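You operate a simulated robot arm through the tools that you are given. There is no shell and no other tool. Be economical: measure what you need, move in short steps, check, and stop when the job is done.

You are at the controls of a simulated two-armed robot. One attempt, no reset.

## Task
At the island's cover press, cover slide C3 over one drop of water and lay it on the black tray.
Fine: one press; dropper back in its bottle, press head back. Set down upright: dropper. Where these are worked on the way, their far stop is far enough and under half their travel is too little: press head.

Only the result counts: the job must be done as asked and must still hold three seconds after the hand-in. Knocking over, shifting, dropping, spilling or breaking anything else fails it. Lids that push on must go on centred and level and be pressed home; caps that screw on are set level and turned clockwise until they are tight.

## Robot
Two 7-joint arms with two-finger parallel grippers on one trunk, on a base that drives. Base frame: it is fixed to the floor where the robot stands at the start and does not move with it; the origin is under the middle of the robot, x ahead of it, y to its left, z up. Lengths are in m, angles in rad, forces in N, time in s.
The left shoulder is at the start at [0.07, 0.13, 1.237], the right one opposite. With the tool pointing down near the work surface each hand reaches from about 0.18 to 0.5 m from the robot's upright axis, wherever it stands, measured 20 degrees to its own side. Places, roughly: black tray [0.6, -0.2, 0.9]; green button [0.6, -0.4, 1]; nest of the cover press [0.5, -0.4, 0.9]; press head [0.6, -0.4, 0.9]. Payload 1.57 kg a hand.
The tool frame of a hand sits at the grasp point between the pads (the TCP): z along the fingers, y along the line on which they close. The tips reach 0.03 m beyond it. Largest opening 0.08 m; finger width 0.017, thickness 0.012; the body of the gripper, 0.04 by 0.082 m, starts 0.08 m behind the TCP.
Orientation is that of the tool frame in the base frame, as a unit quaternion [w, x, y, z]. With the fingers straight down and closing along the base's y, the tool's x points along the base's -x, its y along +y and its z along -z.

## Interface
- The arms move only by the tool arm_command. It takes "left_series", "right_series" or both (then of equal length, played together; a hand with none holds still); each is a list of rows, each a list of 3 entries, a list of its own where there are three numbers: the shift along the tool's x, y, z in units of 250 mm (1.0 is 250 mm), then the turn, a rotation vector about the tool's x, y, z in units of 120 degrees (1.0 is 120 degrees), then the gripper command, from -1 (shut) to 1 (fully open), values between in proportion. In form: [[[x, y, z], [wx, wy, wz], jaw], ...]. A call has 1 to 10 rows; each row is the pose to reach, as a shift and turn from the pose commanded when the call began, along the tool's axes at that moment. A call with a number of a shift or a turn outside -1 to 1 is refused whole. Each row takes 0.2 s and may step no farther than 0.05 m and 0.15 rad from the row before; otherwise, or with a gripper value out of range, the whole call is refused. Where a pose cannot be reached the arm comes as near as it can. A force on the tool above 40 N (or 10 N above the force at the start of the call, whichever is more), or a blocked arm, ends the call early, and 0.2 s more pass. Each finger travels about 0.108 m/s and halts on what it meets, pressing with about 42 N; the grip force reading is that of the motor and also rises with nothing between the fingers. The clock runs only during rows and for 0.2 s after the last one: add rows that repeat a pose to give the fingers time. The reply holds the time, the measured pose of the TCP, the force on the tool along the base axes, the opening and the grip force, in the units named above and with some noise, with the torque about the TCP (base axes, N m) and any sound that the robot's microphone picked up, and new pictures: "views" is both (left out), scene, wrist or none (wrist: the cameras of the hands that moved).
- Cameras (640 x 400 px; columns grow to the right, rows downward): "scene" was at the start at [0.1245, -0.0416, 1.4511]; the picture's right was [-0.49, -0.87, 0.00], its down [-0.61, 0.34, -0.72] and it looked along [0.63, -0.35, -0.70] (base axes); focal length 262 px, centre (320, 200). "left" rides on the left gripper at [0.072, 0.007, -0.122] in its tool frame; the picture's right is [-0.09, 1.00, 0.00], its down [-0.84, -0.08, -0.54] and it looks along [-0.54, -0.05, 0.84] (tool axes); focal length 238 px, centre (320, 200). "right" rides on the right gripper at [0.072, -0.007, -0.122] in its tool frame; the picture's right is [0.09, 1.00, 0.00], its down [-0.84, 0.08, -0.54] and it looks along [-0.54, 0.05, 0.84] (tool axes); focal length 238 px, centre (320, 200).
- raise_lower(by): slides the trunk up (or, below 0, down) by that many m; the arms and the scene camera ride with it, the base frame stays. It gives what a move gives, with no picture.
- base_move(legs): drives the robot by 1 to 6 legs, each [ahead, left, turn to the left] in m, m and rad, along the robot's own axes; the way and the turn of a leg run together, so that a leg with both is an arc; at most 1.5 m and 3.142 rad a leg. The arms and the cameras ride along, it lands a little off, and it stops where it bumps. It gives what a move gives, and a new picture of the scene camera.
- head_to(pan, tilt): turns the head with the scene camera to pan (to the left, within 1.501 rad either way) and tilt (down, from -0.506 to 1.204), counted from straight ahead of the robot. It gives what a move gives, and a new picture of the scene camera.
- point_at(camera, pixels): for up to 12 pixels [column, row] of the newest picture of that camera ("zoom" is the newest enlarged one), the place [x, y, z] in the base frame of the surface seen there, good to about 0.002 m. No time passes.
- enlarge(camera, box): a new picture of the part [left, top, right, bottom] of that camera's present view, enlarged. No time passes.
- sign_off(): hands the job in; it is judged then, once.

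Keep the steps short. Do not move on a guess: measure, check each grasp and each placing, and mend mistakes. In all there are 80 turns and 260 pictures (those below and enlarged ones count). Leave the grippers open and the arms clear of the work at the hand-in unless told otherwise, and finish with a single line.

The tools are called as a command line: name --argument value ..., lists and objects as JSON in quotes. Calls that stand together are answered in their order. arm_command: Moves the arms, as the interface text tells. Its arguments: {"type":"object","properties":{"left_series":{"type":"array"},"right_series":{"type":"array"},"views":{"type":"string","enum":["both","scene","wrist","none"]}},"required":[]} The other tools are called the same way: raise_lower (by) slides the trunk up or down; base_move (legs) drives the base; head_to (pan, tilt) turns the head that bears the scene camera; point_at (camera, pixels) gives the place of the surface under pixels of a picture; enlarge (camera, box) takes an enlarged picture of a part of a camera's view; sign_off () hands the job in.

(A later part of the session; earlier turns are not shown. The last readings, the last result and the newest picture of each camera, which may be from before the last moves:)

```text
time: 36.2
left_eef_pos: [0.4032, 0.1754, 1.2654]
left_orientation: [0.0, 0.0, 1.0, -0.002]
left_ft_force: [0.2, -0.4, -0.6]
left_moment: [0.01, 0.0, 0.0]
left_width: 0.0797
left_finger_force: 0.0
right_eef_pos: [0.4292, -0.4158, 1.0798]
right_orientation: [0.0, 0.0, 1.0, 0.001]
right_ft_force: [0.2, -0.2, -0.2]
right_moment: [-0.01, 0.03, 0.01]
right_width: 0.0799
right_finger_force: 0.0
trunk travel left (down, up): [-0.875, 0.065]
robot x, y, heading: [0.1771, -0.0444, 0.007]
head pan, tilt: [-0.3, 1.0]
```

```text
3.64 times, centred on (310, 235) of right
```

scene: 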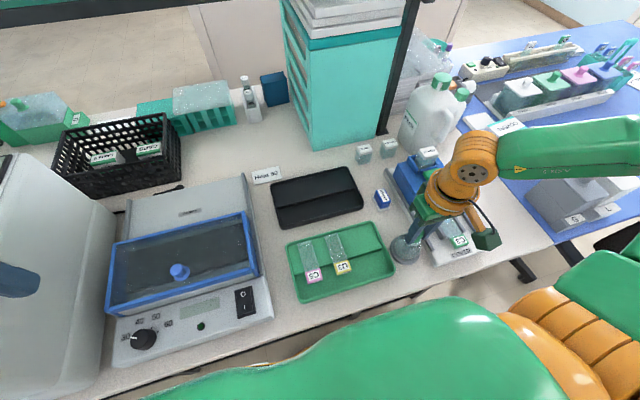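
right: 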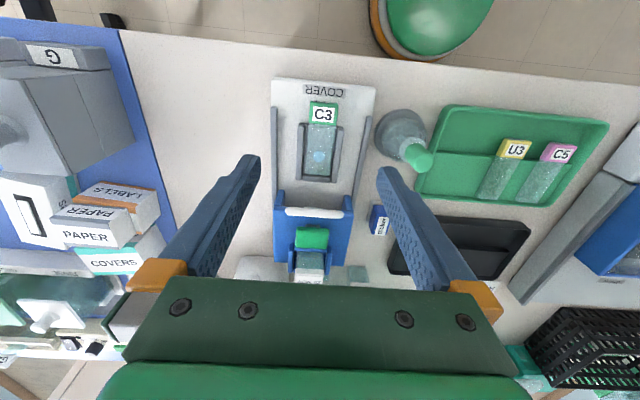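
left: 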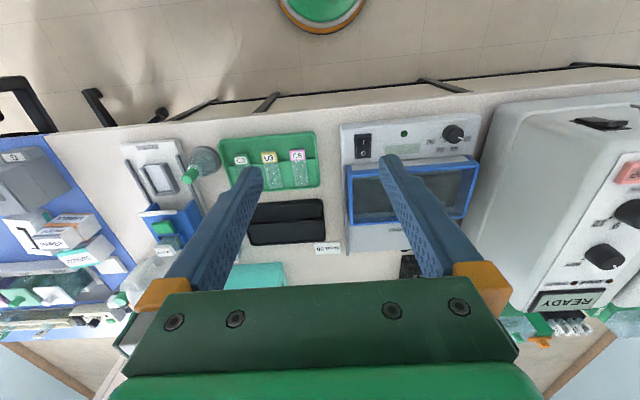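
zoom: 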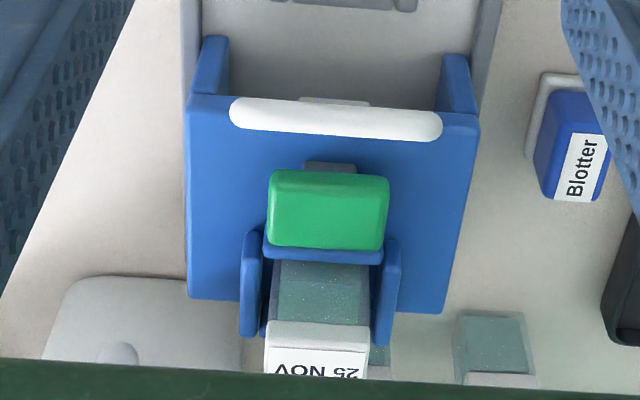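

Measuring the handle bar, the blue top behind it and the button.

point_at --camera "zoom" --pixels '[[240, 113], [335, 108], [335, 118], [335, 130], [432, 125], [335, 148], [220, 150], [450, 150], [330, 166], [330, 178], [330, 210], [330, 243]]'

point_at --camera "zoom" --pixels '[[272, 210], [385, 210], [320, 102], [190, 150], [475, 150], [210, 90], [457, 100], [460, 250], [200, 290], [430, 308], [320, 290], [320, 345]]'

point_at --camera "scene" --pixels '[[445, 193], [455, 189], [465, 186], [449, 196], [440, 186], [450, 182], [436, 195], [420, 205]]'

```text
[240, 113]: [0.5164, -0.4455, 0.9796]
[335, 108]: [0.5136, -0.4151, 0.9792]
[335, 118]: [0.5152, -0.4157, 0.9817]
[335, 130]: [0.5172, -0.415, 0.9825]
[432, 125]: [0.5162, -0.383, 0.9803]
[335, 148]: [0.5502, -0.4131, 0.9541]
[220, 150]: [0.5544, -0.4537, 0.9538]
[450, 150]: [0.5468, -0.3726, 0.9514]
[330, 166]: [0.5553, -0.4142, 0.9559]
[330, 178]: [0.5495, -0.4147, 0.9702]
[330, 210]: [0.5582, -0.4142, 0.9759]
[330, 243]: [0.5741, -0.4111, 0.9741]
```

```text
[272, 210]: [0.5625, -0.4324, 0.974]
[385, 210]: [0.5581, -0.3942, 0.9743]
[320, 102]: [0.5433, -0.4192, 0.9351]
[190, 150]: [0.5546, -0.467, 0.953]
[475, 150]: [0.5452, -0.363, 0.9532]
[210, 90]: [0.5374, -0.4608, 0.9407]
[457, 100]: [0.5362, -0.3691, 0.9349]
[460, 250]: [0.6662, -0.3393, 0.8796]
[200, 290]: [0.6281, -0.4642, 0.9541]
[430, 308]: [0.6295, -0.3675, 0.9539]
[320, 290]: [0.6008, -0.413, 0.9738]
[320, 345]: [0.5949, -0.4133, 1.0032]
```

```text
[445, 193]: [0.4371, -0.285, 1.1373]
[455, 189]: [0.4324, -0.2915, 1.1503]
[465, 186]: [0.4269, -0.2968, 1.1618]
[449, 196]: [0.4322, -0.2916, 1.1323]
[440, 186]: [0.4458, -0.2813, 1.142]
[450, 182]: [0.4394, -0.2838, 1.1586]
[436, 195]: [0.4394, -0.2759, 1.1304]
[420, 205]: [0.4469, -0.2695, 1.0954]
```

The handle is a bar at x≈0.509–0.521 and z up to 0.982, standing in front of the head, with open space behind it (x 0.522–0.545, blue top at 0.954). I'll close the fingers and hover over that gap at x=0.532, ready to hook the bar from behind.

arm_command --right_series '[[[-0.1, 0.003, 0], [0, 0, 0], 0.5], [[-0.2, 0.006, 0], [0, 0, 0], 0], [[-0.3, 0.006, 0.05], [0, 0, 0], -0.5], [[-0.411, 0.006, 0.12], [0, 0, 0], -1], [[-0.411, 0.006, 0.22], [0, 0, 0], -1], [[-0.411, 0.006, 0.22], [0, 0, 0], -1]]' --views "both"

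enlarge --camera "scene" --box '[390, 140, 490, 220]'

enlarge --camera "right" --box '[250, 80, 390, 230]'

```text
time: 37.6
left_eef_pos: [0.4031, 0.1748, 1.267]
left_orientation: [0.0, -0.001, 1.0, 0.0]
left_ft_force: [-0.2, 0.3, 0.9]
left_moment: [0.0, 0.03, 0.01]
left_width: 0.0801
left_finger_force: 0.0
right_eef_pos: [0.5308, -0.411, 1.0242]
right_orientation: [-0.001, -0.001, 1.0, 0.0]
right_ft_force: [0.6, -0.3, -0.6]
right_moment: [0.02, 0.0, 0.04]
right_width: 0.0
right_finger_force: 21.7
trunk travel left (down, up): [-0.875, 0.065]
robot x, y, heading: [0.1786, -0.0388, -0.005]
head pan, tilt: [-0.3, 1.0]
```

scene: 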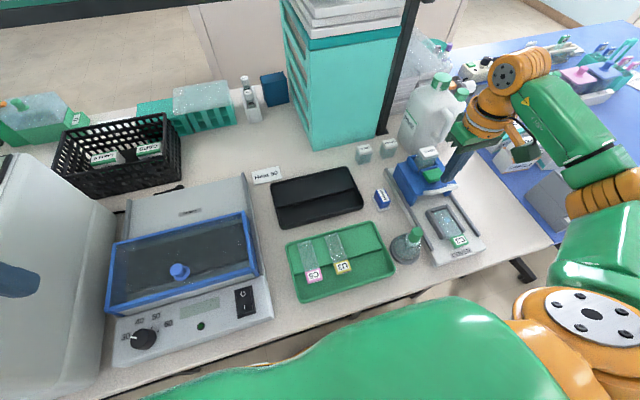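
right: 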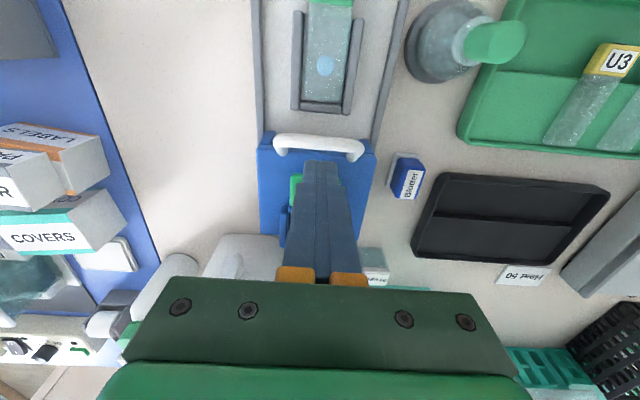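

```text
5.00 times, centred on (440, 180) of scene
```

zoom: 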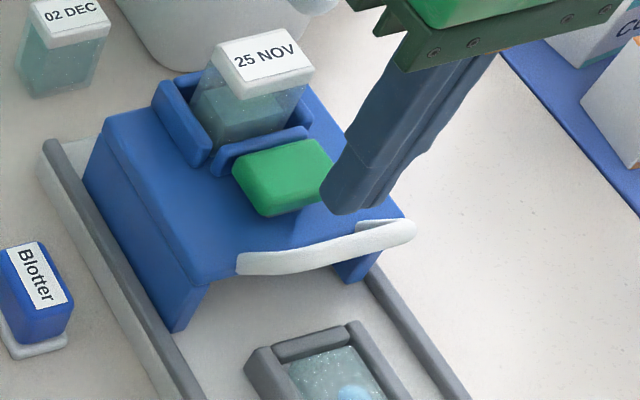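

```text
2.67 times, centred on (320, 155) of right
```

zoom: 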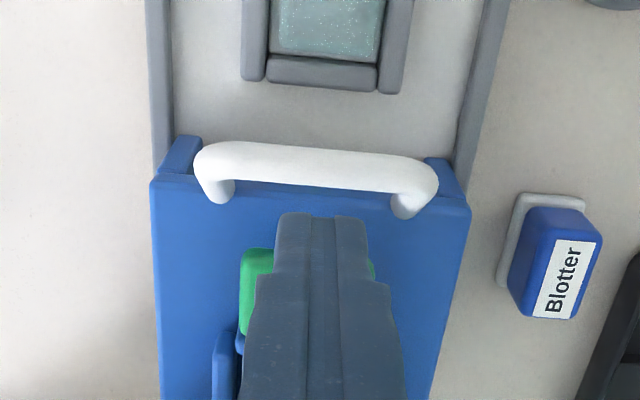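

The handle is a U whose legs go down to the head, so a finger fits behind the bar. I'll measure the bar's back edge, the surface behind and the button front again before lowering.

point_at --camera "zoom" --pixels '[[310, 150], [310, 160], [310, 172], [310, 180], [310, 195], [310, 205], [220, 195], [405, 210], [260, 255], [248, 290], [265, 251], [260, 215]]'

```text
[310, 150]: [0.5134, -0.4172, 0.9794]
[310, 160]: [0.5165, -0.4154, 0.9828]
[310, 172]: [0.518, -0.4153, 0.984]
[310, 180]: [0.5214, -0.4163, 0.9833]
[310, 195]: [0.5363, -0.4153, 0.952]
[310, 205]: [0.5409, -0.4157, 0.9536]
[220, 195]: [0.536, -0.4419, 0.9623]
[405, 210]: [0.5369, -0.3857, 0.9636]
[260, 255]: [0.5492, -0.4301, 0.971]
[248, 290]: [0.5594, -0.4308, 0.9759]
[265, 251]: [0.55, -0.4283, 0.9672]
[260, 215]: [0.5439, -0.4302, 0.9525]
```

Gap runs from 0.5225 to 0.548. I'll go to x=0.535, y=-0.414 and lower so the tips are at about z=0.961.

arm_command --right_series '[[[-0.016, -0.012, 0.0], [0, 0, 0], -1], [[-0.016, -0.012, 0.06], [0, 0, 0], -1], [[-0.016, -0.012, 0.13], [0, 0, 0], -1], [[-0.016, -0.012, 0.13], [0, 0, 0], -1]]' --views "wrist"

enlarge --camera "scene" --box '[390, 140, 490, 220]'

enlarge --camera "right" --box '[250, 80, 390, 230]'

```text
time: 38.6
left_eef_pos: [0.4042, 0.1757, 1.2658]
left_orientation: [0.001, 0.0, 1.0, 0.0]
left_ft_force: [1.3, 0.2, 0.0]
left_moment: [-0.02, 0.01, -0.03]
left_width: 0.08
left_finger_force: 0.1
right_eef_pos: [0.5372, -0.4149, 0.9914]
right_orientation: [-0.001, -0.001, 1.0, 0.001]
right_ft_force: [-0.4, -0.2, -0.4]
right_moment: [0.03, 0.01, 0.0]
right_width: 0.0
right_finger_force: 21.2
trunk travel left (down, up): [-0.875, 0.065]
robot x, y, heading: [0.1779, -0.0438, -0.0]
head pan, tilt: [-0.3, 1.0]
```

right: 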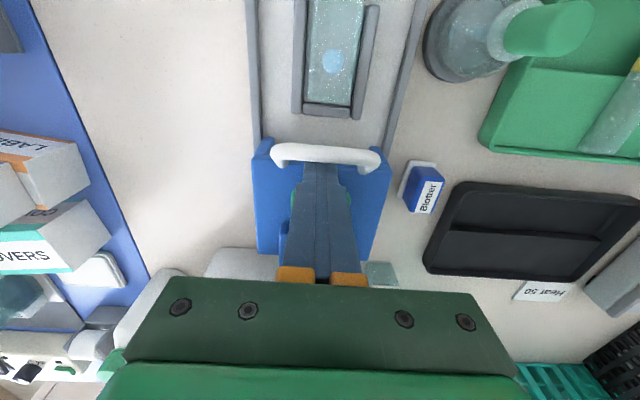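

```text
5.00 times, centred on (440, 180) of scene
```

zoom: 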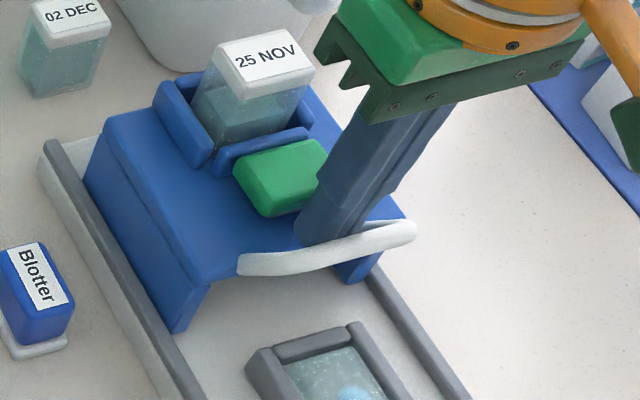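

```text
2.67 times, centred on (320, 155) of right
```

zoom: 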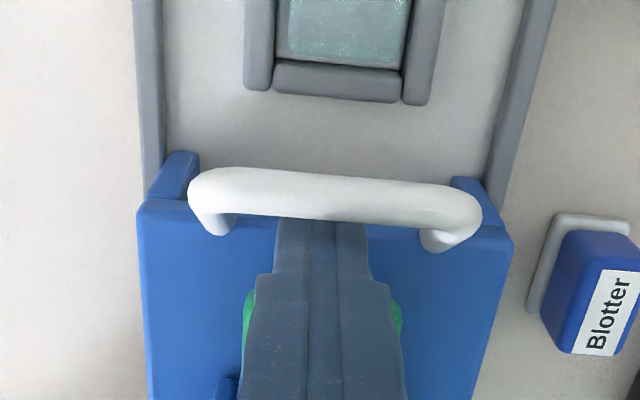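

The fingers are behind the bar without touching. I'll pull back 40 mm in 10 mm steps and read the force.

arm_command --right_series '[[[0.03, 0, 0], [0, 0, 0], -1], [[0.06, 0, 0], [0, 0, 0], -1], [[0.09, 0, 0], [0, 0, 0], -1], [[0.12, 0, 0], [0, 0, 0], -1], [[0.16, 0, 0], [0, 0, 0], -1], [[0.16, 0, 0], [0, 0, 0], -1]]' --views "scene"

enlarge --camera "scene" --box '[380, 140, 490, 270]'

```text
time: 40.0
left_eef_pos: [0.404, 0.1746, 1.2659]
left_orientation: [0.001, 0.001, 1.0, 0.0]
left_ft_force: [0.6, 0.8, -0.3]
left_moment: [-0.02, 0.01, 0.0]
left_width: 0.08
left_finger_force: 0.0
right_eef_pos: [0.497, -0.4151, 0.9915]
right_orientation: [0.001, 0.001, 1.0, 0.001]
right_ft_force: [-0.2, 0.5, -0.3]
right_moment: [0.01, 0.05, -0.03]
right_width: 0.0
right_finger_force: 21.0
trunk travel left (down, up): [-0.875, 0.065]
robot x, y, heading: [0.1735, -0.0433, 0.0]
head pan, tilt: [-0.3, 1.0]
```

scene: 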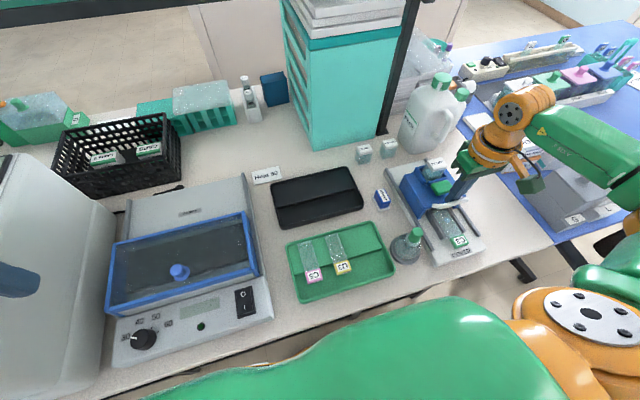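

```text
3.08 times, centred on (435, 205) of scene
```

zoom: 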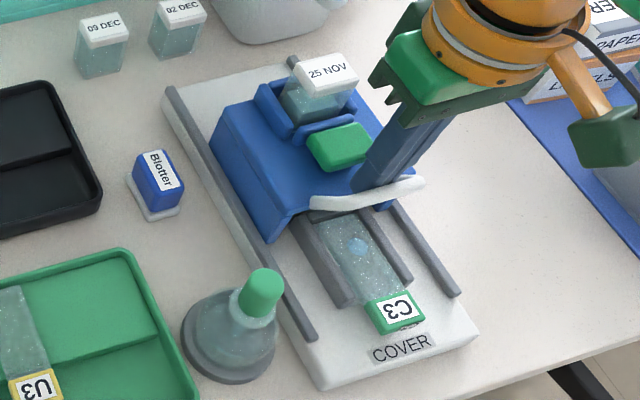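

The head slides freely. I'll carry on to the stop, slowing toward the end and watching the force.

arm_command --right_series '[[[0.04, 0, 0], [0, 0, 0], -1], [[0.08, 0, 0], [0, 0, 0], -1], [[0.12, 0, 0], [0, 0, 0], -1], [[0.15, 0, 0], [0, 0, 0], -1], [[0.17, 0, 0], [0, 0, 0], -1], [[0.19, 0, 0], [0, 0, 0], -1], [[0.21, 0, 0], [0, 0, 0], -1], [[0.22, 0, 0], [0, 0, 0], -1], [[0.23, 0, 0], [0, 0, 0], -1], [[0.24, 0, 0], [0, 0, 0], -1]]' --views "scene"

enlarge --camera "scene" --box '[380, 140, 490, 270]'

```text
time: 42.2
left_eef_pos: [0.4122, 0.1768, 1.265]
left_orientation: [-0.004, 0.0, 1.0, -0.001]
left_ft_force: [-1.6, -0.4, 0.1]
left_moment: [0.02, 0.05, 0.0]
left_width: 0.0802
left_finger_force: 0.0
right_eef_pos: [0.4434, -0.4143, 0.9917]
right_orientation: [-0.001, -0.001, 1.0, 0.0]
right_ft_force: [16.7, -1.5, 7.7]
right_moment: [-0.08, -0.1, 0.05]
right_width: 0.0
right_finger_force: 21.6
trunk travel left (down, up): [-0.875, 0.065]
robot x, y, heading: [0.1751, -0.0407, -0.0]
head pan, tilt: [-0.3, 1.0]
```

scene: 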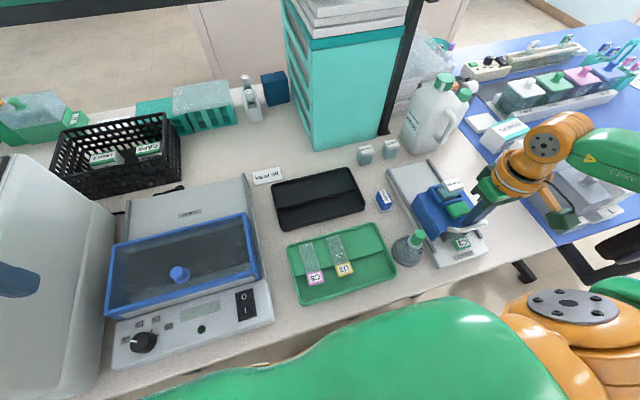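

```text
3.08 times, centred on (435, 205) of scene
```

zoom: 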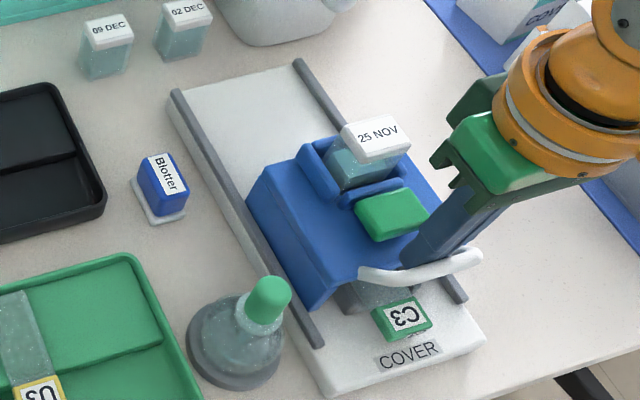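

The head met its stop after 88 mm, with the button now at about x=0.474, over the nest. I'll ease off 5 mm, rise clear of the bar, then hover over the button.

arm_command --right_series '[[[-0.018, 0, 0], [0, 0, 0], -1], [[-0.018, 0, -0.08], [0, 0, 0], -1], [[-0.018, 0, -0.2], [0, 0, 0], -1], [[-0.12, 0, -0.2], [0, 0, 0], -1], [[-0.12, 0, -0.2], [0, 0, 0], -1], [[-0.12, 0, -0.2], [0, 0, 0], -1]]' --views "both"

enlarge --camera "scene" --box '[400, 160, 500, 260]'

enlarge --camera "right" --box '[250, 80, 390, 230]'

```text
time: 43.6
left_eef_pos: [0.4025, 0.1754, 1.2661]
left_orientation: [0.001, 0.0, 1.0, 0.0]
left_ft_force: [0.7, -0.5, -0.2]
left_moment: [-0.01, -0.01, -0.01]
left_width: 0.0797
left_finger_force: 0.1
right_eef_pos: [0.4626, -0.4145, 1.0423]
right_orientation: [0.001, 0.0, 1.0, 0.001]
right_ft_force: [0.2, 0.3, 1.1]
right_moment: [0.0, -0.03, -0.04]
right_width: 0.0002
right_finger_force: 21.4
trunk travel left (down, up): [-0.875, 0.065]
robot x, y, heading: [0.1764, -0.0405, 0.006]
head pan, tilt: [-0.3, 1.0]
```

scene: 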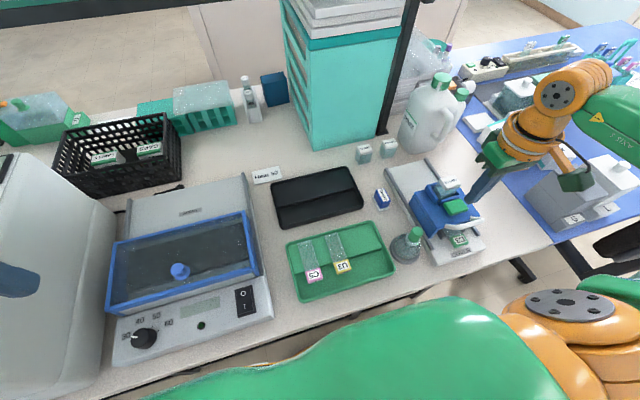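
right: 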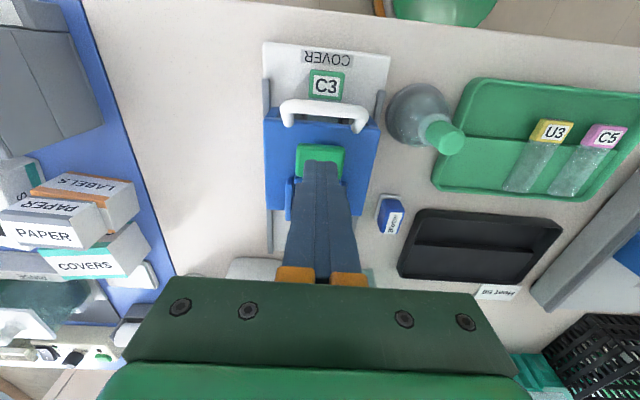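

```text
4.00 times, centred on (450, 210) of scene
```

zoom: 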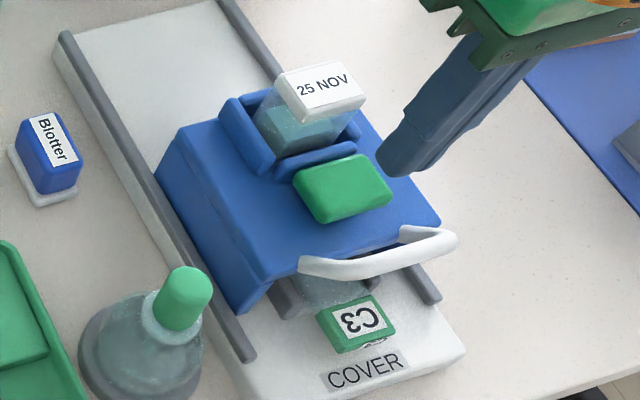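

```text
2.67 times, centred on (320, 155) of right
```

zoom: 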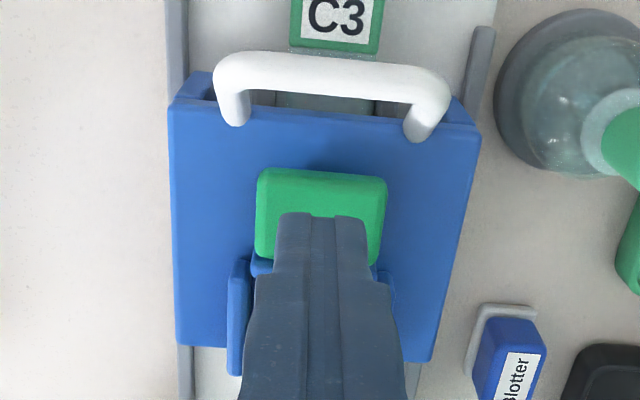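

Hand is at x=0.4626. I'll measure the button now: corners in the enlargement.

point_at --camera "zoom" --pixels '[[262, 175], [383, 182], [320, 175], [320, 195], [320, 210], [260, 250], [380, 258], [320, 62], [330, 85], [265, 240]]'

```text
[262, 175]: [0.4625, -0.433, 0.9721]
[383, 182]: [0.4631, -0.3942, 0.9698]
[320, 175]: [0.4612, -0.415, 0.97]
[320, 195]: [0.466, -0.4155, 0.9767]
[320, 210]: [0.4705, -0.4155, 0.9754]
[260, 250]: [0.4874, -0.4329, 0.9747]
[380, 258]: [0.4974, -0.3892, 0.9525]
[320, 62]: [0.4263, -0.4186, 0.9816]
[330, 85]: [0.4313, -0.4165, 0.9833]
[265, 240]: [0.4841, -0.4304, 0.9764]
```

Button centre is (0.475, -0.4135), top 0.976. I'll come over it and press down in small steps until the force rises.

arm_command --right_series '[[[-0.046, 0.002, 0.06], [0, 0, 0], -1], [[-0.046, 0.002, 0.13], [0, 0, 0], -1], [[-0.046, 0.002, 0.145], [0, 0, 0], -1], [[-0.046, 0.002, 0.155], [0, 0, 0], -1], [[-0.046, 0.002, 0.165], [0, 0, 0], -1], [[-0.046, 0.002, 0.175], [0, 0, 0], -1], [[-0.046, 0.002, 0.175], [0, 0, 0], -1]]' --views "scene"

enlarge --camera "scene" --box '[400, 160, 500, 260]'

```text
time: 45.2
left_eef_pos: [0.4032, 0.1737, 1.2657]
left_orientation: [0.001, 0.0, 1.0, -0.001]
left_ft_force: [0.1, 0.1, -0.1]
left_moment: [-0.04, 0.0, 0.02]
left_width: 0.08
left_finger_force: 0.1
right_eef_pos: [0.4773, -0.4147, 0.9991]
right_orientation: [0.001, 0.001, 1.0, 0.0]
right_ft_force: [-0.7, -0.6, 6.2]
right_moment: [-0.05, 0.03, -0.01]
right_width: 0.0001
right_finger_force: 21.5
trunk travel left (down, up): [-0.875, 0.065]
robot x, y, heading: [0.1742, -0.0394, 0.0]
head pan, tilt: [-0.3, 1.0]
heard: click
```

scene: 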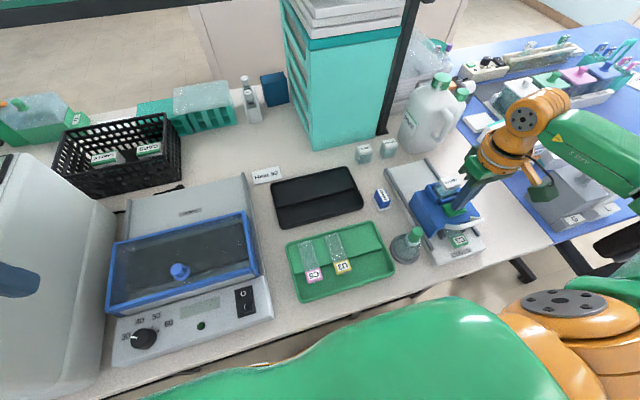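

```text
4.00 times, centred on (450, 210) of scene
```

zoom: 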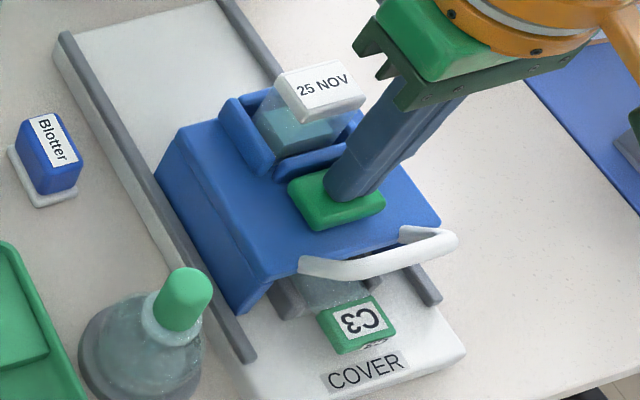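

Heard the click: pressed once. I'll rise straight up, go over and in front of the handle bar (x=0.40), and come down to bar height with tips well above the slide.

arm_command --right_series '[[[0, 0, -0.06], [0, 0, 0], -1], [[0, 0, -0.15], [0, 0, 0], -1], [[0.12, 0, -0.15], [0, 0, 0], -1], [[0.24, 0, -0.15], [0, 0, 0], -1], [[0.312, 0, -0.15], [0, 0, 0], -1], [[0.312, 0, -0.1], [0, 0, 0], -1], [[0.312, 0, -0.01], [0, 0, 0], -1], [[0.312, 0, -0.01], [0, 0, 0], -1]]' --views "both"

enlarge --camera "scene" --box '[400, 160, 500, 260]'

```text
time: 47.0
left_eef_pos: [0.4037, 0.175, 1.2646]
left_orientation: [0.002, 0.0, 1.0, 0.001]
left_ft_force: [-0.5, -1.1, 0.1]
left_moment: [0.0, -0.02, -0.06]
left_width: 0.0801
left_finger_force: 0.1
right_eef_pos: [0.3985, -0.4144, 1.0003]
right_orientation: [0.0, 0.0, 1.0, 0.001]
right_ft_force: [0.4, 0.8, 0.5]
right_moment: [0.02, -0.01, -0.01]
right_width: 0.0
right_finger_force: 21.7
trunk travel left (down, up): [-0.875, 0.065]
robot x, y, heading: [0.1779, -0.042, 0.006]
head pan, tilt: [-0.3, 1.0]
```

scene: 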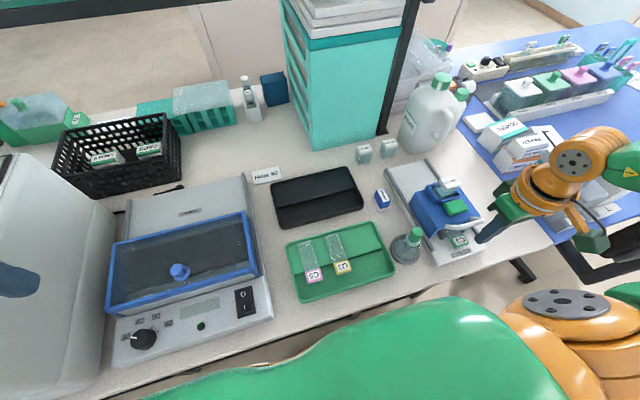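
right: 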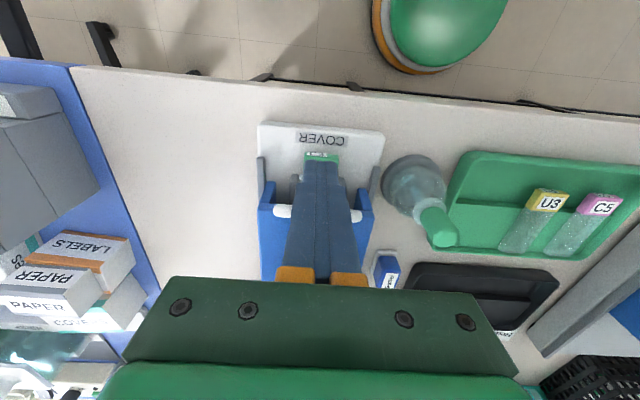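

```text
4.00 times, centred on (450, 210) of scene
```

zoom: 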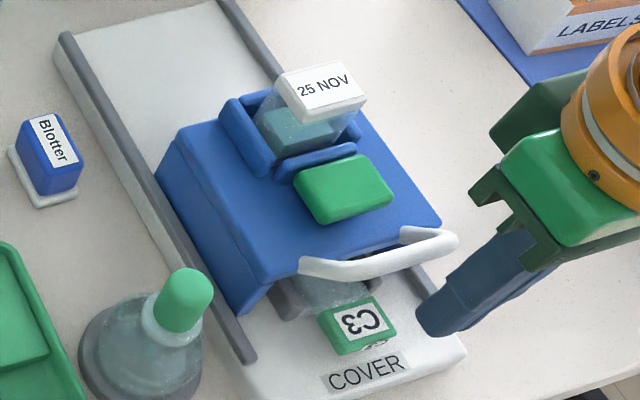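

In front of the bar now. I'll push the head back along x, about 12 mm a step, with tips 4 mm lower for a good hold on the bar.

arm_command --right_series '[[[-0.03, 0, 0.016], [0, 0, 0], -1], [[-0.07, 0, 0.016], [0, 0, 0], -1], [[-0.11, 0, 0.016], [0, 0, 0], -1], [[-0.16, 0, 0.016], [0, 0, 0], -1], [[-0.21, 0, 0.016], [0, 0, 0], -1], [[-0.26, 0, 0.016], [0, 0, 0], -1], [[-0.31, 0, 0.016], [0, 0, 0], -1], [[-0.35, 0, 0.016], [0, 0, 0], -1], [[-0.38, 0, 0.016], [0, 0, 0], -1], [[-0.39, 0, 0.016], [0, 0, 0], -1]]' --views "scene"

enlarge --camera "scene" --box '[380, 140, 490, 270]'

```text
time: 49.2
left_eef_pos: [0.4046, 0.1754, 1.2652]
left_orientation: [0.0, 0.0, 1.0, 0.0]
left_ft_force: [0.1, -0.9, 0.5]
left_moment: [0.05, -0.01, 0.02]
left_width: 0.0799
left_finger_force: 0.1
right_eef_pos: [0.4972, -0.4136, 0.9953]
right_orientation: [0.0, -0.001, 1.0, 0.001]
right_ft_force: [0.1, 0.4, -0.4]
right_moment: [0.03, 0.01, -0.01]
right_width: 0.0
right_finger_force: 21.2
trunk travel left (down, up): [-0.875, 0.065]
robot x, y, heading: [0.1739, -0.0412, 0.007]
head pan, tilt: [-0.3, 1.0]
```

scene: 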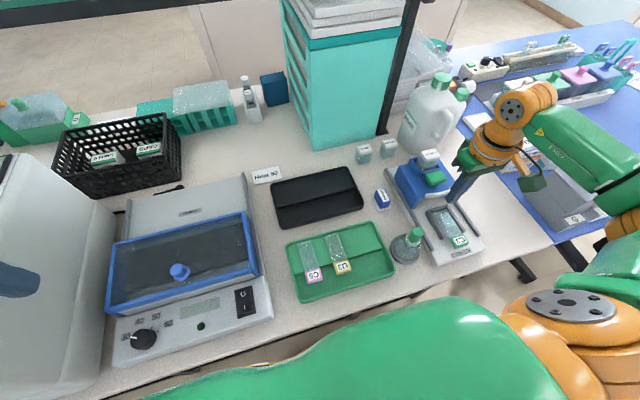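

```text
3.08 times, centred on (435, 205) of scene
```

zoom: 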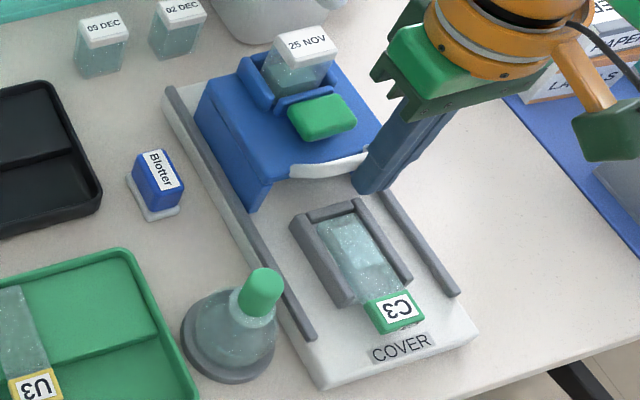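

Nearly home. I'll push on gently by up to 6 mm to the back stop.

arm_command --right_series '[[[-0.008, 0, 0], [0, 0, 0], -1], [[-0.016, 0, 0], [0, 0, 0], -1], [[-0.022, 0, 0], [0, 0, 0], -1], [[-0.022, 0, 0], [0, 0, 0], -1]]' --views "none"

enlarge --camera "scene" --box '[400, 150, 480, 260]'

```text
time: 50.2
left_eef_pos: [0.4038, 0.1747, 1.266]
left_orientation: [0.001, -0.001, 1.0, 0.0]
left_ft_force: [-0.2, 0.9, -0.3]
left_moment: [-0.03, -0.02, 0.0]
left_width: 0.08
left_finger_force: 0.1
right_eef_pos: [0.503, -0.4143, 0.9966]
right_orientation: [0.0, -0.001, 1.0, 0.001]
right_ft_force: [0.3, -0.2, -0.5]
right_moment: [-0.02, 0.03, 0.03]
right_width: 0.0
right_finger_force: 21.4
trunk travel left (down, up): [-0.875, 0.065]
robot x, y, heading: [0.1745, -0.0383, 0.002]
head pan, tilt: [-0.3, 1.0]
```

```text
3.64 times, centred on (440, 205) of scene
```

zoom: 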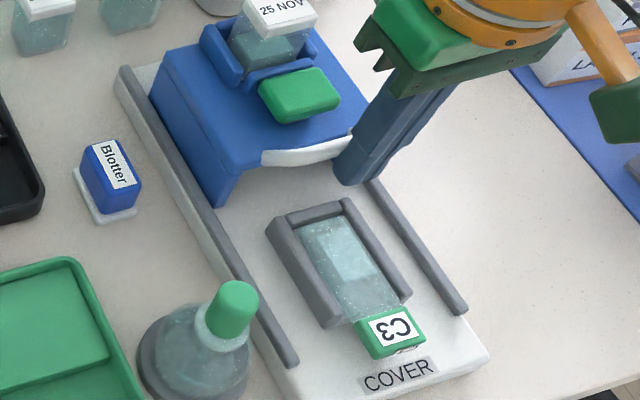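

No resistance yet. I'll push up to 8 mm more in 2 mm steps.

arm_command --right_series '[[[-0.008, 0, 0], [0, 0, 0], -1], [[-0.016, 0, 0], [0, 0, 0], -1], [[-0.024, 0, 0], [0, 0, 0], -1], [[-0.032, 0, 0], [0, 0, 0], -1], [[-0.032, 0, 0], [0, 0, 0], -1]]' --views "none"

```text
time: 51.5
left_eef_pos: [0.3965, 0.1743, 1.2667]
left_orientation: [0.004, 0.001, 1.0, 0.0]
left_ft_force: [-0.3, -1.3, -0.6]
left_moment: [0.01, -0.03, 0.0]
left_width: 0.0802
left_finger_force: 0.0
right_eef_pos: [0.5061, -0.4142, 0.9975]
right_orientation: [0.001, 0.0, 1.0, 0.0]
right_ft_force: [-17.3, 2.6, -8.0]
right_moment: [0.03, 0.41, 0.05]
right_width: 0.0
right_finger_force: 21.6
trunk travel left (down, up): [-0.875, 0.065]
robot x, y, heading: [0.1769, -0.0399, 0.001]
head pan, tilt: [-0.3, 1.0]
```

Resistance at 17 N: the head is home at its stop. I'll back off, rise, and open the jaws to 46 mm above the slide for a look.

arm_command --right_series '[[[0.06, 0, -0.02], [0, 0, 0], -1], [[0.14, 0, -0.08], [0, 0, 0], -0.6], [[0.24, 0, -0.16], [0, 0, 0], -0.2], [[0.33, 0, -0.2], [0, 0, 0], 0.15], [[0.33, 0, -0.2], [0, 0, 0], 0.15], [[0.33, 0, -0.2], [0, 0, 0], 0.15]]' --views "both"

enlarge --camera "right" --box '[250, 70, 390, 230]'

enlarge --camera "scene" --box '[380, 140, 490, 270]'

```text
time: 52.9
left_eef_pos: [0.4028, 0.175, 1.2652]
left_orientation: [0.0, 0.0, 1.0, 0.0]
left_ft_force: [-0.5, 0.0, -0.2]
left_moment: [-0.04, 0.03, 0.01]
left_width: 0.0798
left_finger_force: 0.0
right_eef_pos: [0.4299, -0.4141, 1.0464]
right_orientation: [0.0, 0.0, 1.0, 0.001]
right_ft_force: [-0.1, 0.2, 0.2]
right_moment: [-0.01, -0.01, -0.02]
right_width: 0.046
right_finger_force: 0.0
trunk travel left (down, up): [-0.875, 0.065]
robot x, y, heading: [0.1781, -0.0409, 0.0]
head pan, tilt: [-0.3, 1.0]
```

scene: 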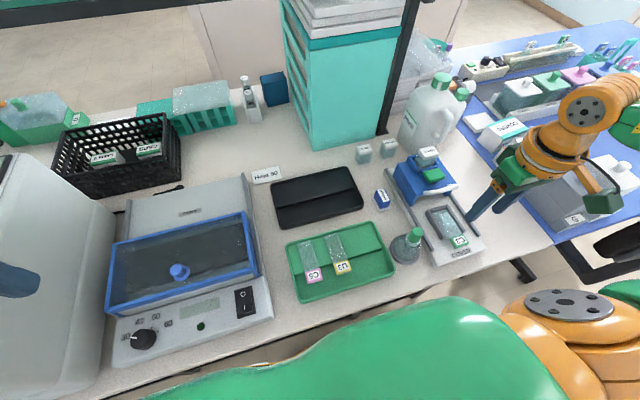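
right: 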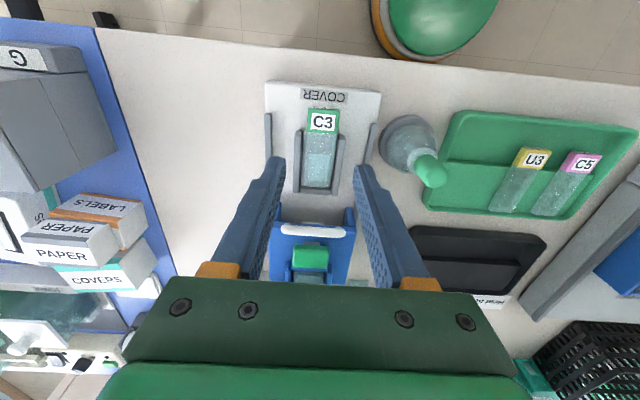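

```text
2.50 times, centred on (320, 150) of right
```

zoom: 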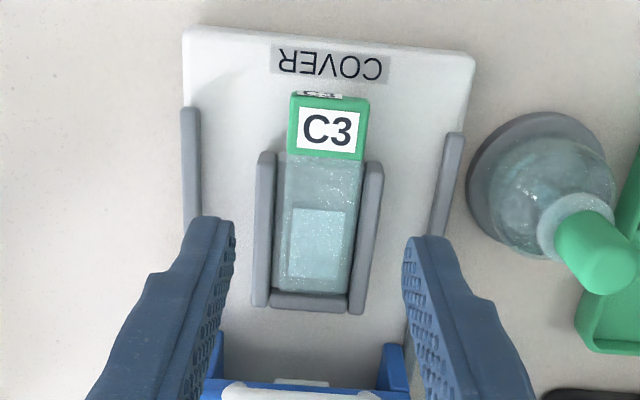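

```text
3.08 times, centred on (435, 205) of scene
```

zoom: 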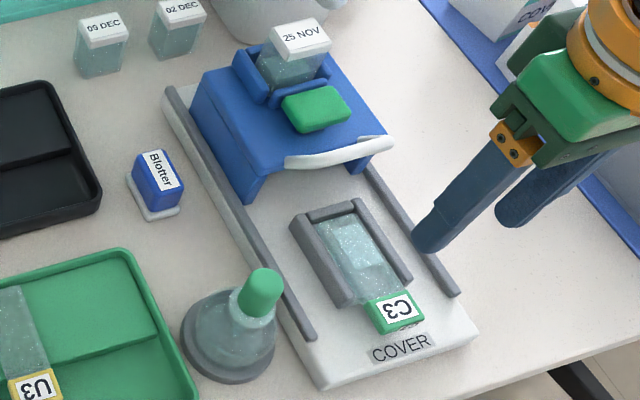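

A square cover slip now lies on the glass and the head is back. I'll measure the C3 label for the pick-up.

point_at --camera "right" --pixels '[[309, 112], [338, 114], [308, 129], [336, 132], [322, 121], [323, 108], [316, 162], [308, 185], [330, 187]]'

point_at --camera "zoom" --pixels '[[300, 157], [330, 160], [395, 305], [340, 150]]'

```text
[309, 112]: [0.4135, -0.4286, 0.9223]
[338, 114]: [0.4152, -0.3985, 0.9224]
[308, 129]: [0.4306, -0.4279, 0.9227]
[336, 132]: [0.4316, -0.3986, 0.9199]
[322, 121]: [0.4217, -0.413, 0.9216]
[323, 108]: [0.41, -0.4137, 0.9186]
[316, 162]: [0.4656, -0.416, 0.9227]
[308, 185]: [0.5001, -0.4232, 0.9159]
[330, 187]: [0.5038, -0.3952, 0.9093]
```

```text
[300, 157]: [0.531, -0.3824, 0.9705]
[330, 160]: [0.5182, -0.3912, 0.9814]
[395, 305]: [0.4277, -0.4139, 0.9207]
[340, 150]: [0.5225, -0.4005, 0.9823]
```

Label centre is (0.4225, -0.4134), top 0.922. I'll descend to z=0.933 with jaws at 46 mm.

arm_command --right_series '[[[0.034, 0.003, 0.12], [0, 0, 0], 0.15], [[0.034, 0.003, 0.24], [0, 0, 0], 0.15], [[0.034, 0.003, 0.36], [0, 0, 0], 0.15], [[0.034, 0.003, 0.42], [0, 0, 0], 0.15], [[0.034, 0.003, 0.448], [0, 0, 0], 0.15], [[0.034, 0.003, 0.448], [0, 0, 0], 0.15]]' --views "wrist"

enlarge --camera "right" --box '[250, 130, 390, 230]'

```text
time: 54.2
left_eef_pos: [0.4045, 0.1749, 1.2661]
left_orientation: [0.001, 0.0, 1.0, 0.0]
left_ft_force: [0.1, 0.5, 0.1]
left_moment: [-0.01, -0.02, -0.02]
left_width: 0.0801
left_finger_force: 0.1
right_eef_pos: [0.4203, -0.4135, 0.9335]
right_orientation: [0.0, -0.001, 1.0, 0.0]
right_ft_force: [0.3, -0.1, 0.4]
right_moment: [-0.02, 0.02, -0.03]
right_width: 0.046
right_finger_force: 0.2
trunk travel left (down, up): [-0.875, 0.065]
robot x, y, heading: [0.1722, -0.0415, 0.002]
head pan, tilt: [-0.3, 1.0]
```

right: 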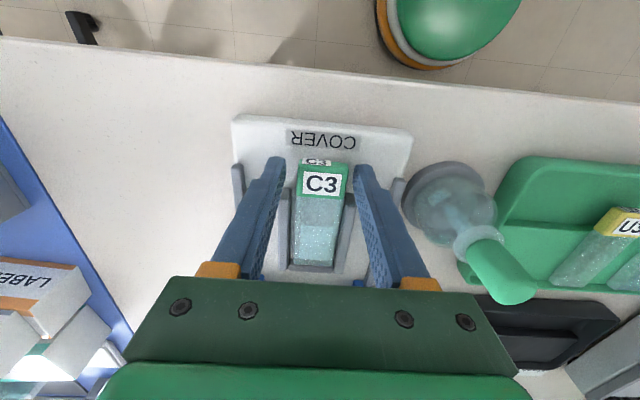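

```text
4.00 times, centred on (320, 180) of right
```

zoom: 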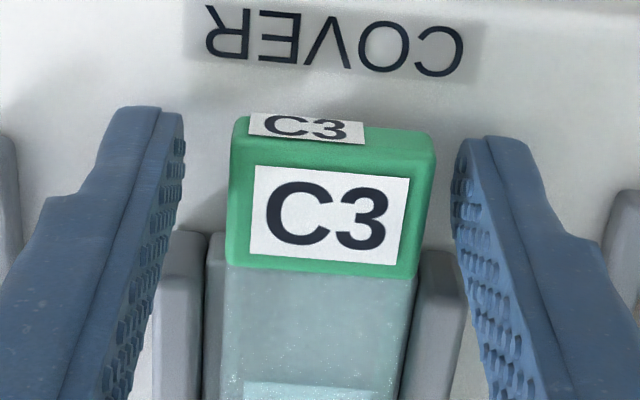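

Right gap is smaller, so I'll centre by +1.5 mm, close, then lift 0.13 m smoothly.

arm_command --right_series '[[[0, 0.006, 0], [0, 0, 0], 0.15], [[0, 0.006, 0], [0, 0, 0], -0.15], [[0, 0.006, 0], [0, 0, 0], -0.4], [[0, 0.006, 0], [0, 0, 0], -0.6], [[0, 0.006, -0.03], [0, 0, 0], -0.6], [[0, 0.006, -0.1], [0, 0, 0], -0.6], [[0, 0.006, -0.22], [0, 0, 0], -0.6], [[0, 0.006, -0.34], [0, 0, 0], -0.6], [[0, 0.006, -0.46], [0, 0, 0], -0.6], [[0, 0.006, -0.46], [0, 0, 0], -0.6]]' --views "both"

enlarge --camera "right" --box '[240, 120, 400, 280]'

```text
time: 56.5
left_eef_pos: [0.4037, 0.175, 1.2663]
left_orientation: [0.001, 0.0, 1.0, 0.0]
left_ft_force: [-0.3, -0.9, 0.0]
left_moment: [-0.01, 0.0, 0.01]
left_width: 0.0801
left_finger_force: 0.0
right_eef_pos: [0.4204, -0.4121, 1.0476]
right_orientation: [-0.001, -0.001, 1.0, 0.0]
right_ft_force: [0.3, -0.4, -1.3]
right_moment: [0.0, 0.03, -0.01]
right_width: 0.0309
right_finger_force: 39.8
trunk travel left (down, up): [-0.875, 0.065]
robot x, y, heading: [0.1757, -0.0378, -0.002]
head pan, tilt: [-0.3, 1.0]
```

scene: 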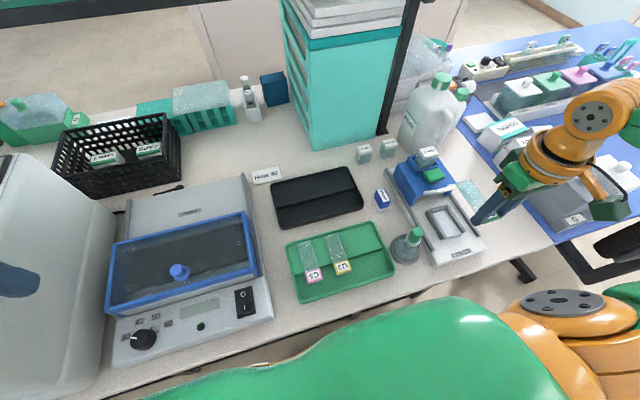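
right: 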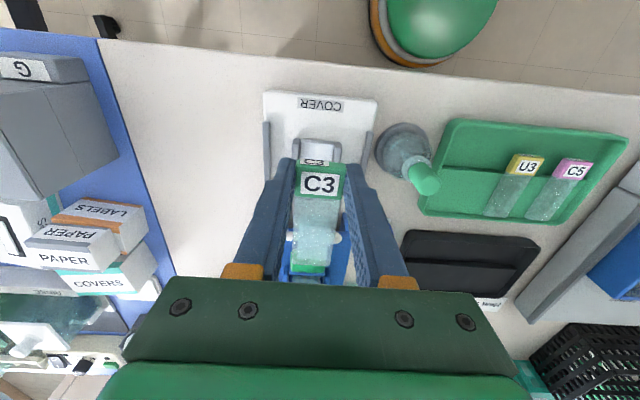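

```text
2.50 times, centred on (320, 200) of right
```

zoom: 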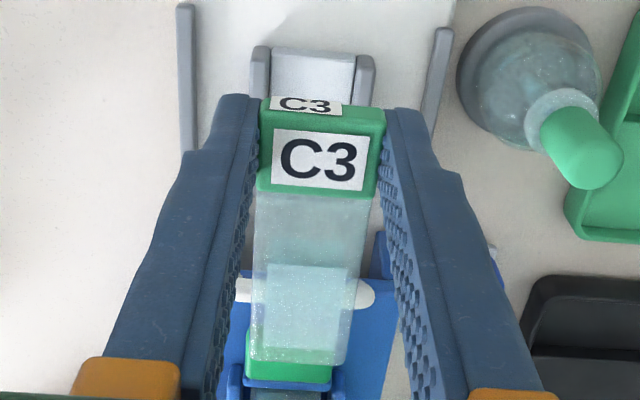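

C3 is held with its cover slip. I'll carry it left at this height, past the dropper's top, to about (0.45, -0.20), and look at the black tray.

arm_command --right_series '[[[0, 0.08, 0], [0, 0, 0], -0.6], [[-0.02, 0.22, 0], [0, 0, 0], -0.6], [[-0.05, 0.38, 0], [0, 0, 0], -0.6], [[-0.08, 0.54, 0], [0, 0, 0], -0.6], [[-0.1, 0.7, 0], [0, 0, 0], -0.6], [[-0.12, 0.8, 0], [0, 0, 0], -0.6], [[-0.12, 0.84, 0], [0, 0, 0], -0.6], [[-0.12, 0.84, 0], [0, 0, 0], -0.6]]' --views "wrist"

enlarge --camera "scene" --box '[250, 140, 410, 250]'

point_at --camera "zoom" --pixels '[[100, 170], [100, 210], [230, 165], [350, 140], [230, 190], [340, 170], [240, 240], [350, 225], [405, 195], [395, 120], [370, 205], [300, 110]]'

```text
time: 58.2
left_eef_pos: [0.404, 0.1751, 1.2656]
left_orientation: [0.0, 0.0, 1.0, 0.0]
left_ft_force: [0.3, -0.2, 0.7]
left_moment: [0.02, -0.01, 0.02]
left_width: 0.0802
left_finger_force: 0.1
right_eef_pos: [0.4519, -0.2011, 1.0495]
right_orientation: [-0.001, 0.0, 1.0, 0.0]
right_ft_force: [0.8, -0.1, -1.3]
right_moment: [0.01, 0.02, 0.01]
right_width: 0.031
right_finger_force: 40.0
trunk travel left (down, up): [-0.875, 0.065]
robot x, y, heading: [0.1751, -0.038, 0.004]
head pan, tilt: [-0.3, 1.0]
```

right: 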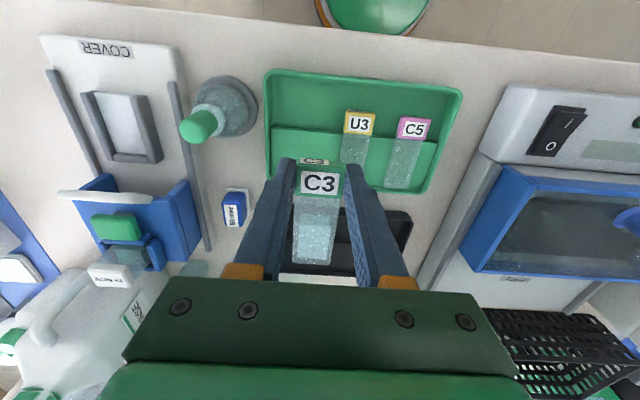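

```text
3.64 times, centred on (330, 195) of scene
```

zoom: 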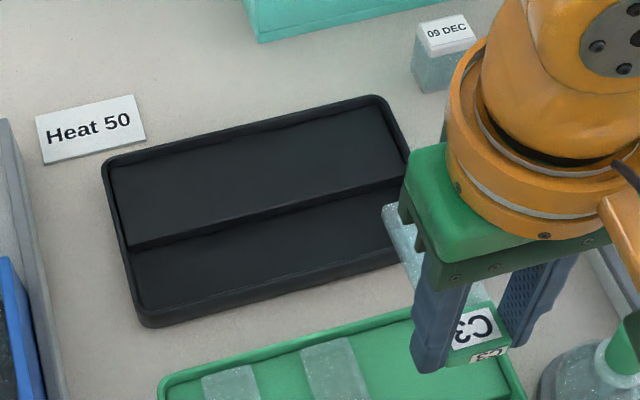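

```text
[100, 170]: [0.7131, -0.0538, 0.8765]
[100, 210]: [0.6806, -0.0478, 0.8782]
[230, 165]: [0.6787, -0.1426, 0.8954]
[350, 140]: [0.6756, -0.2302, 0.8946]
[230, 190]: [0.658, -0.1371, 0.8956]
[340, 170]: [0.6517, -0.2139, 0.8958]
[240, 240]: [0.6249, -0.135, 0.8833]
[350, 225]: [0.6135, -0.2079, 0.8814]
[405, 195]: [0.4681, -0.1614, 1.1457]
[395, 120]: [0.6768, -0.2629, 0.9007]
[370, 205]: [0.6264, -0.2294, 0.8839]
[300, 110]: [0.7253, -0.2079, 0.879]
```

Ledge of the black tray is z≈0.895 and its front floor 0.883, the same form as the green one. I'll measure the step edge and the walls for the exact spot.

point_at --camera "zoom" --pixels '[[140, 240], [250, 214], [370, 184], [140, 250], [250, 224], [370, 195], [130, 158], [250, 131], [360, 106], [150, 306], [250, 284], [380, 256]]'

point_at --camera "zoom" --pixels '[[250, 126], [365, 100], [140, 318], [250, 295], [385, 265], [110, 200], [125, 260], [395, 140], [260, 320], [255, 119]]'

```text
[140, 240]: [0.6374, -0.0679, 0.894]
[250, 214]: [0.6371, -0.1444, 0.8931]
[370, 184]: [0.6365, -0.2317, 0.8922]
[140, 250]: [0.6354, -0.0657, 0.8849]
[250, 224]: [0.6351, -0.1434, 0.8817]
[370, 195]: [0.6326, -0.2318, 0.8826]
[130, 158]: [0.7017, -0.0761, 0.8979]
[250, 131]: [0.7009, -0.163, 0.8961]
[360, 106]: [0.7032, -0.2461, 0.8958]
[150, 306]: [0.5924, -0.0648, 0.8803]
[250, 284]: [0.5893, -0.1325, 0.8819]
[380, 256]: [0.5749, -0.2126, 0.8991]
```

```text
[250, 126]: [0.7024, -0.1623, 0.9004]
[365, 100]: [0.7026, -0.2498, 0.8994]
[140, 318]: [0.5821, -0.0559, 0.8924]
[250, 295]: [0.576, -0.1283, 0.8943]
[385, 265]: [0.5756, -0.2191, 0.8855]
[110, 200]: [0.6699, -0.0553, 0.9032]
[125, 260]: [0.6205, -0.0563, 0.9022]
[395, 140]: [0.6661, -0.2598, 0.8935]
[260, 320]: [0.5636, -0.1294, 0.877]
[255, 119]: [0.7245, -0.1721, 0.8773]
```

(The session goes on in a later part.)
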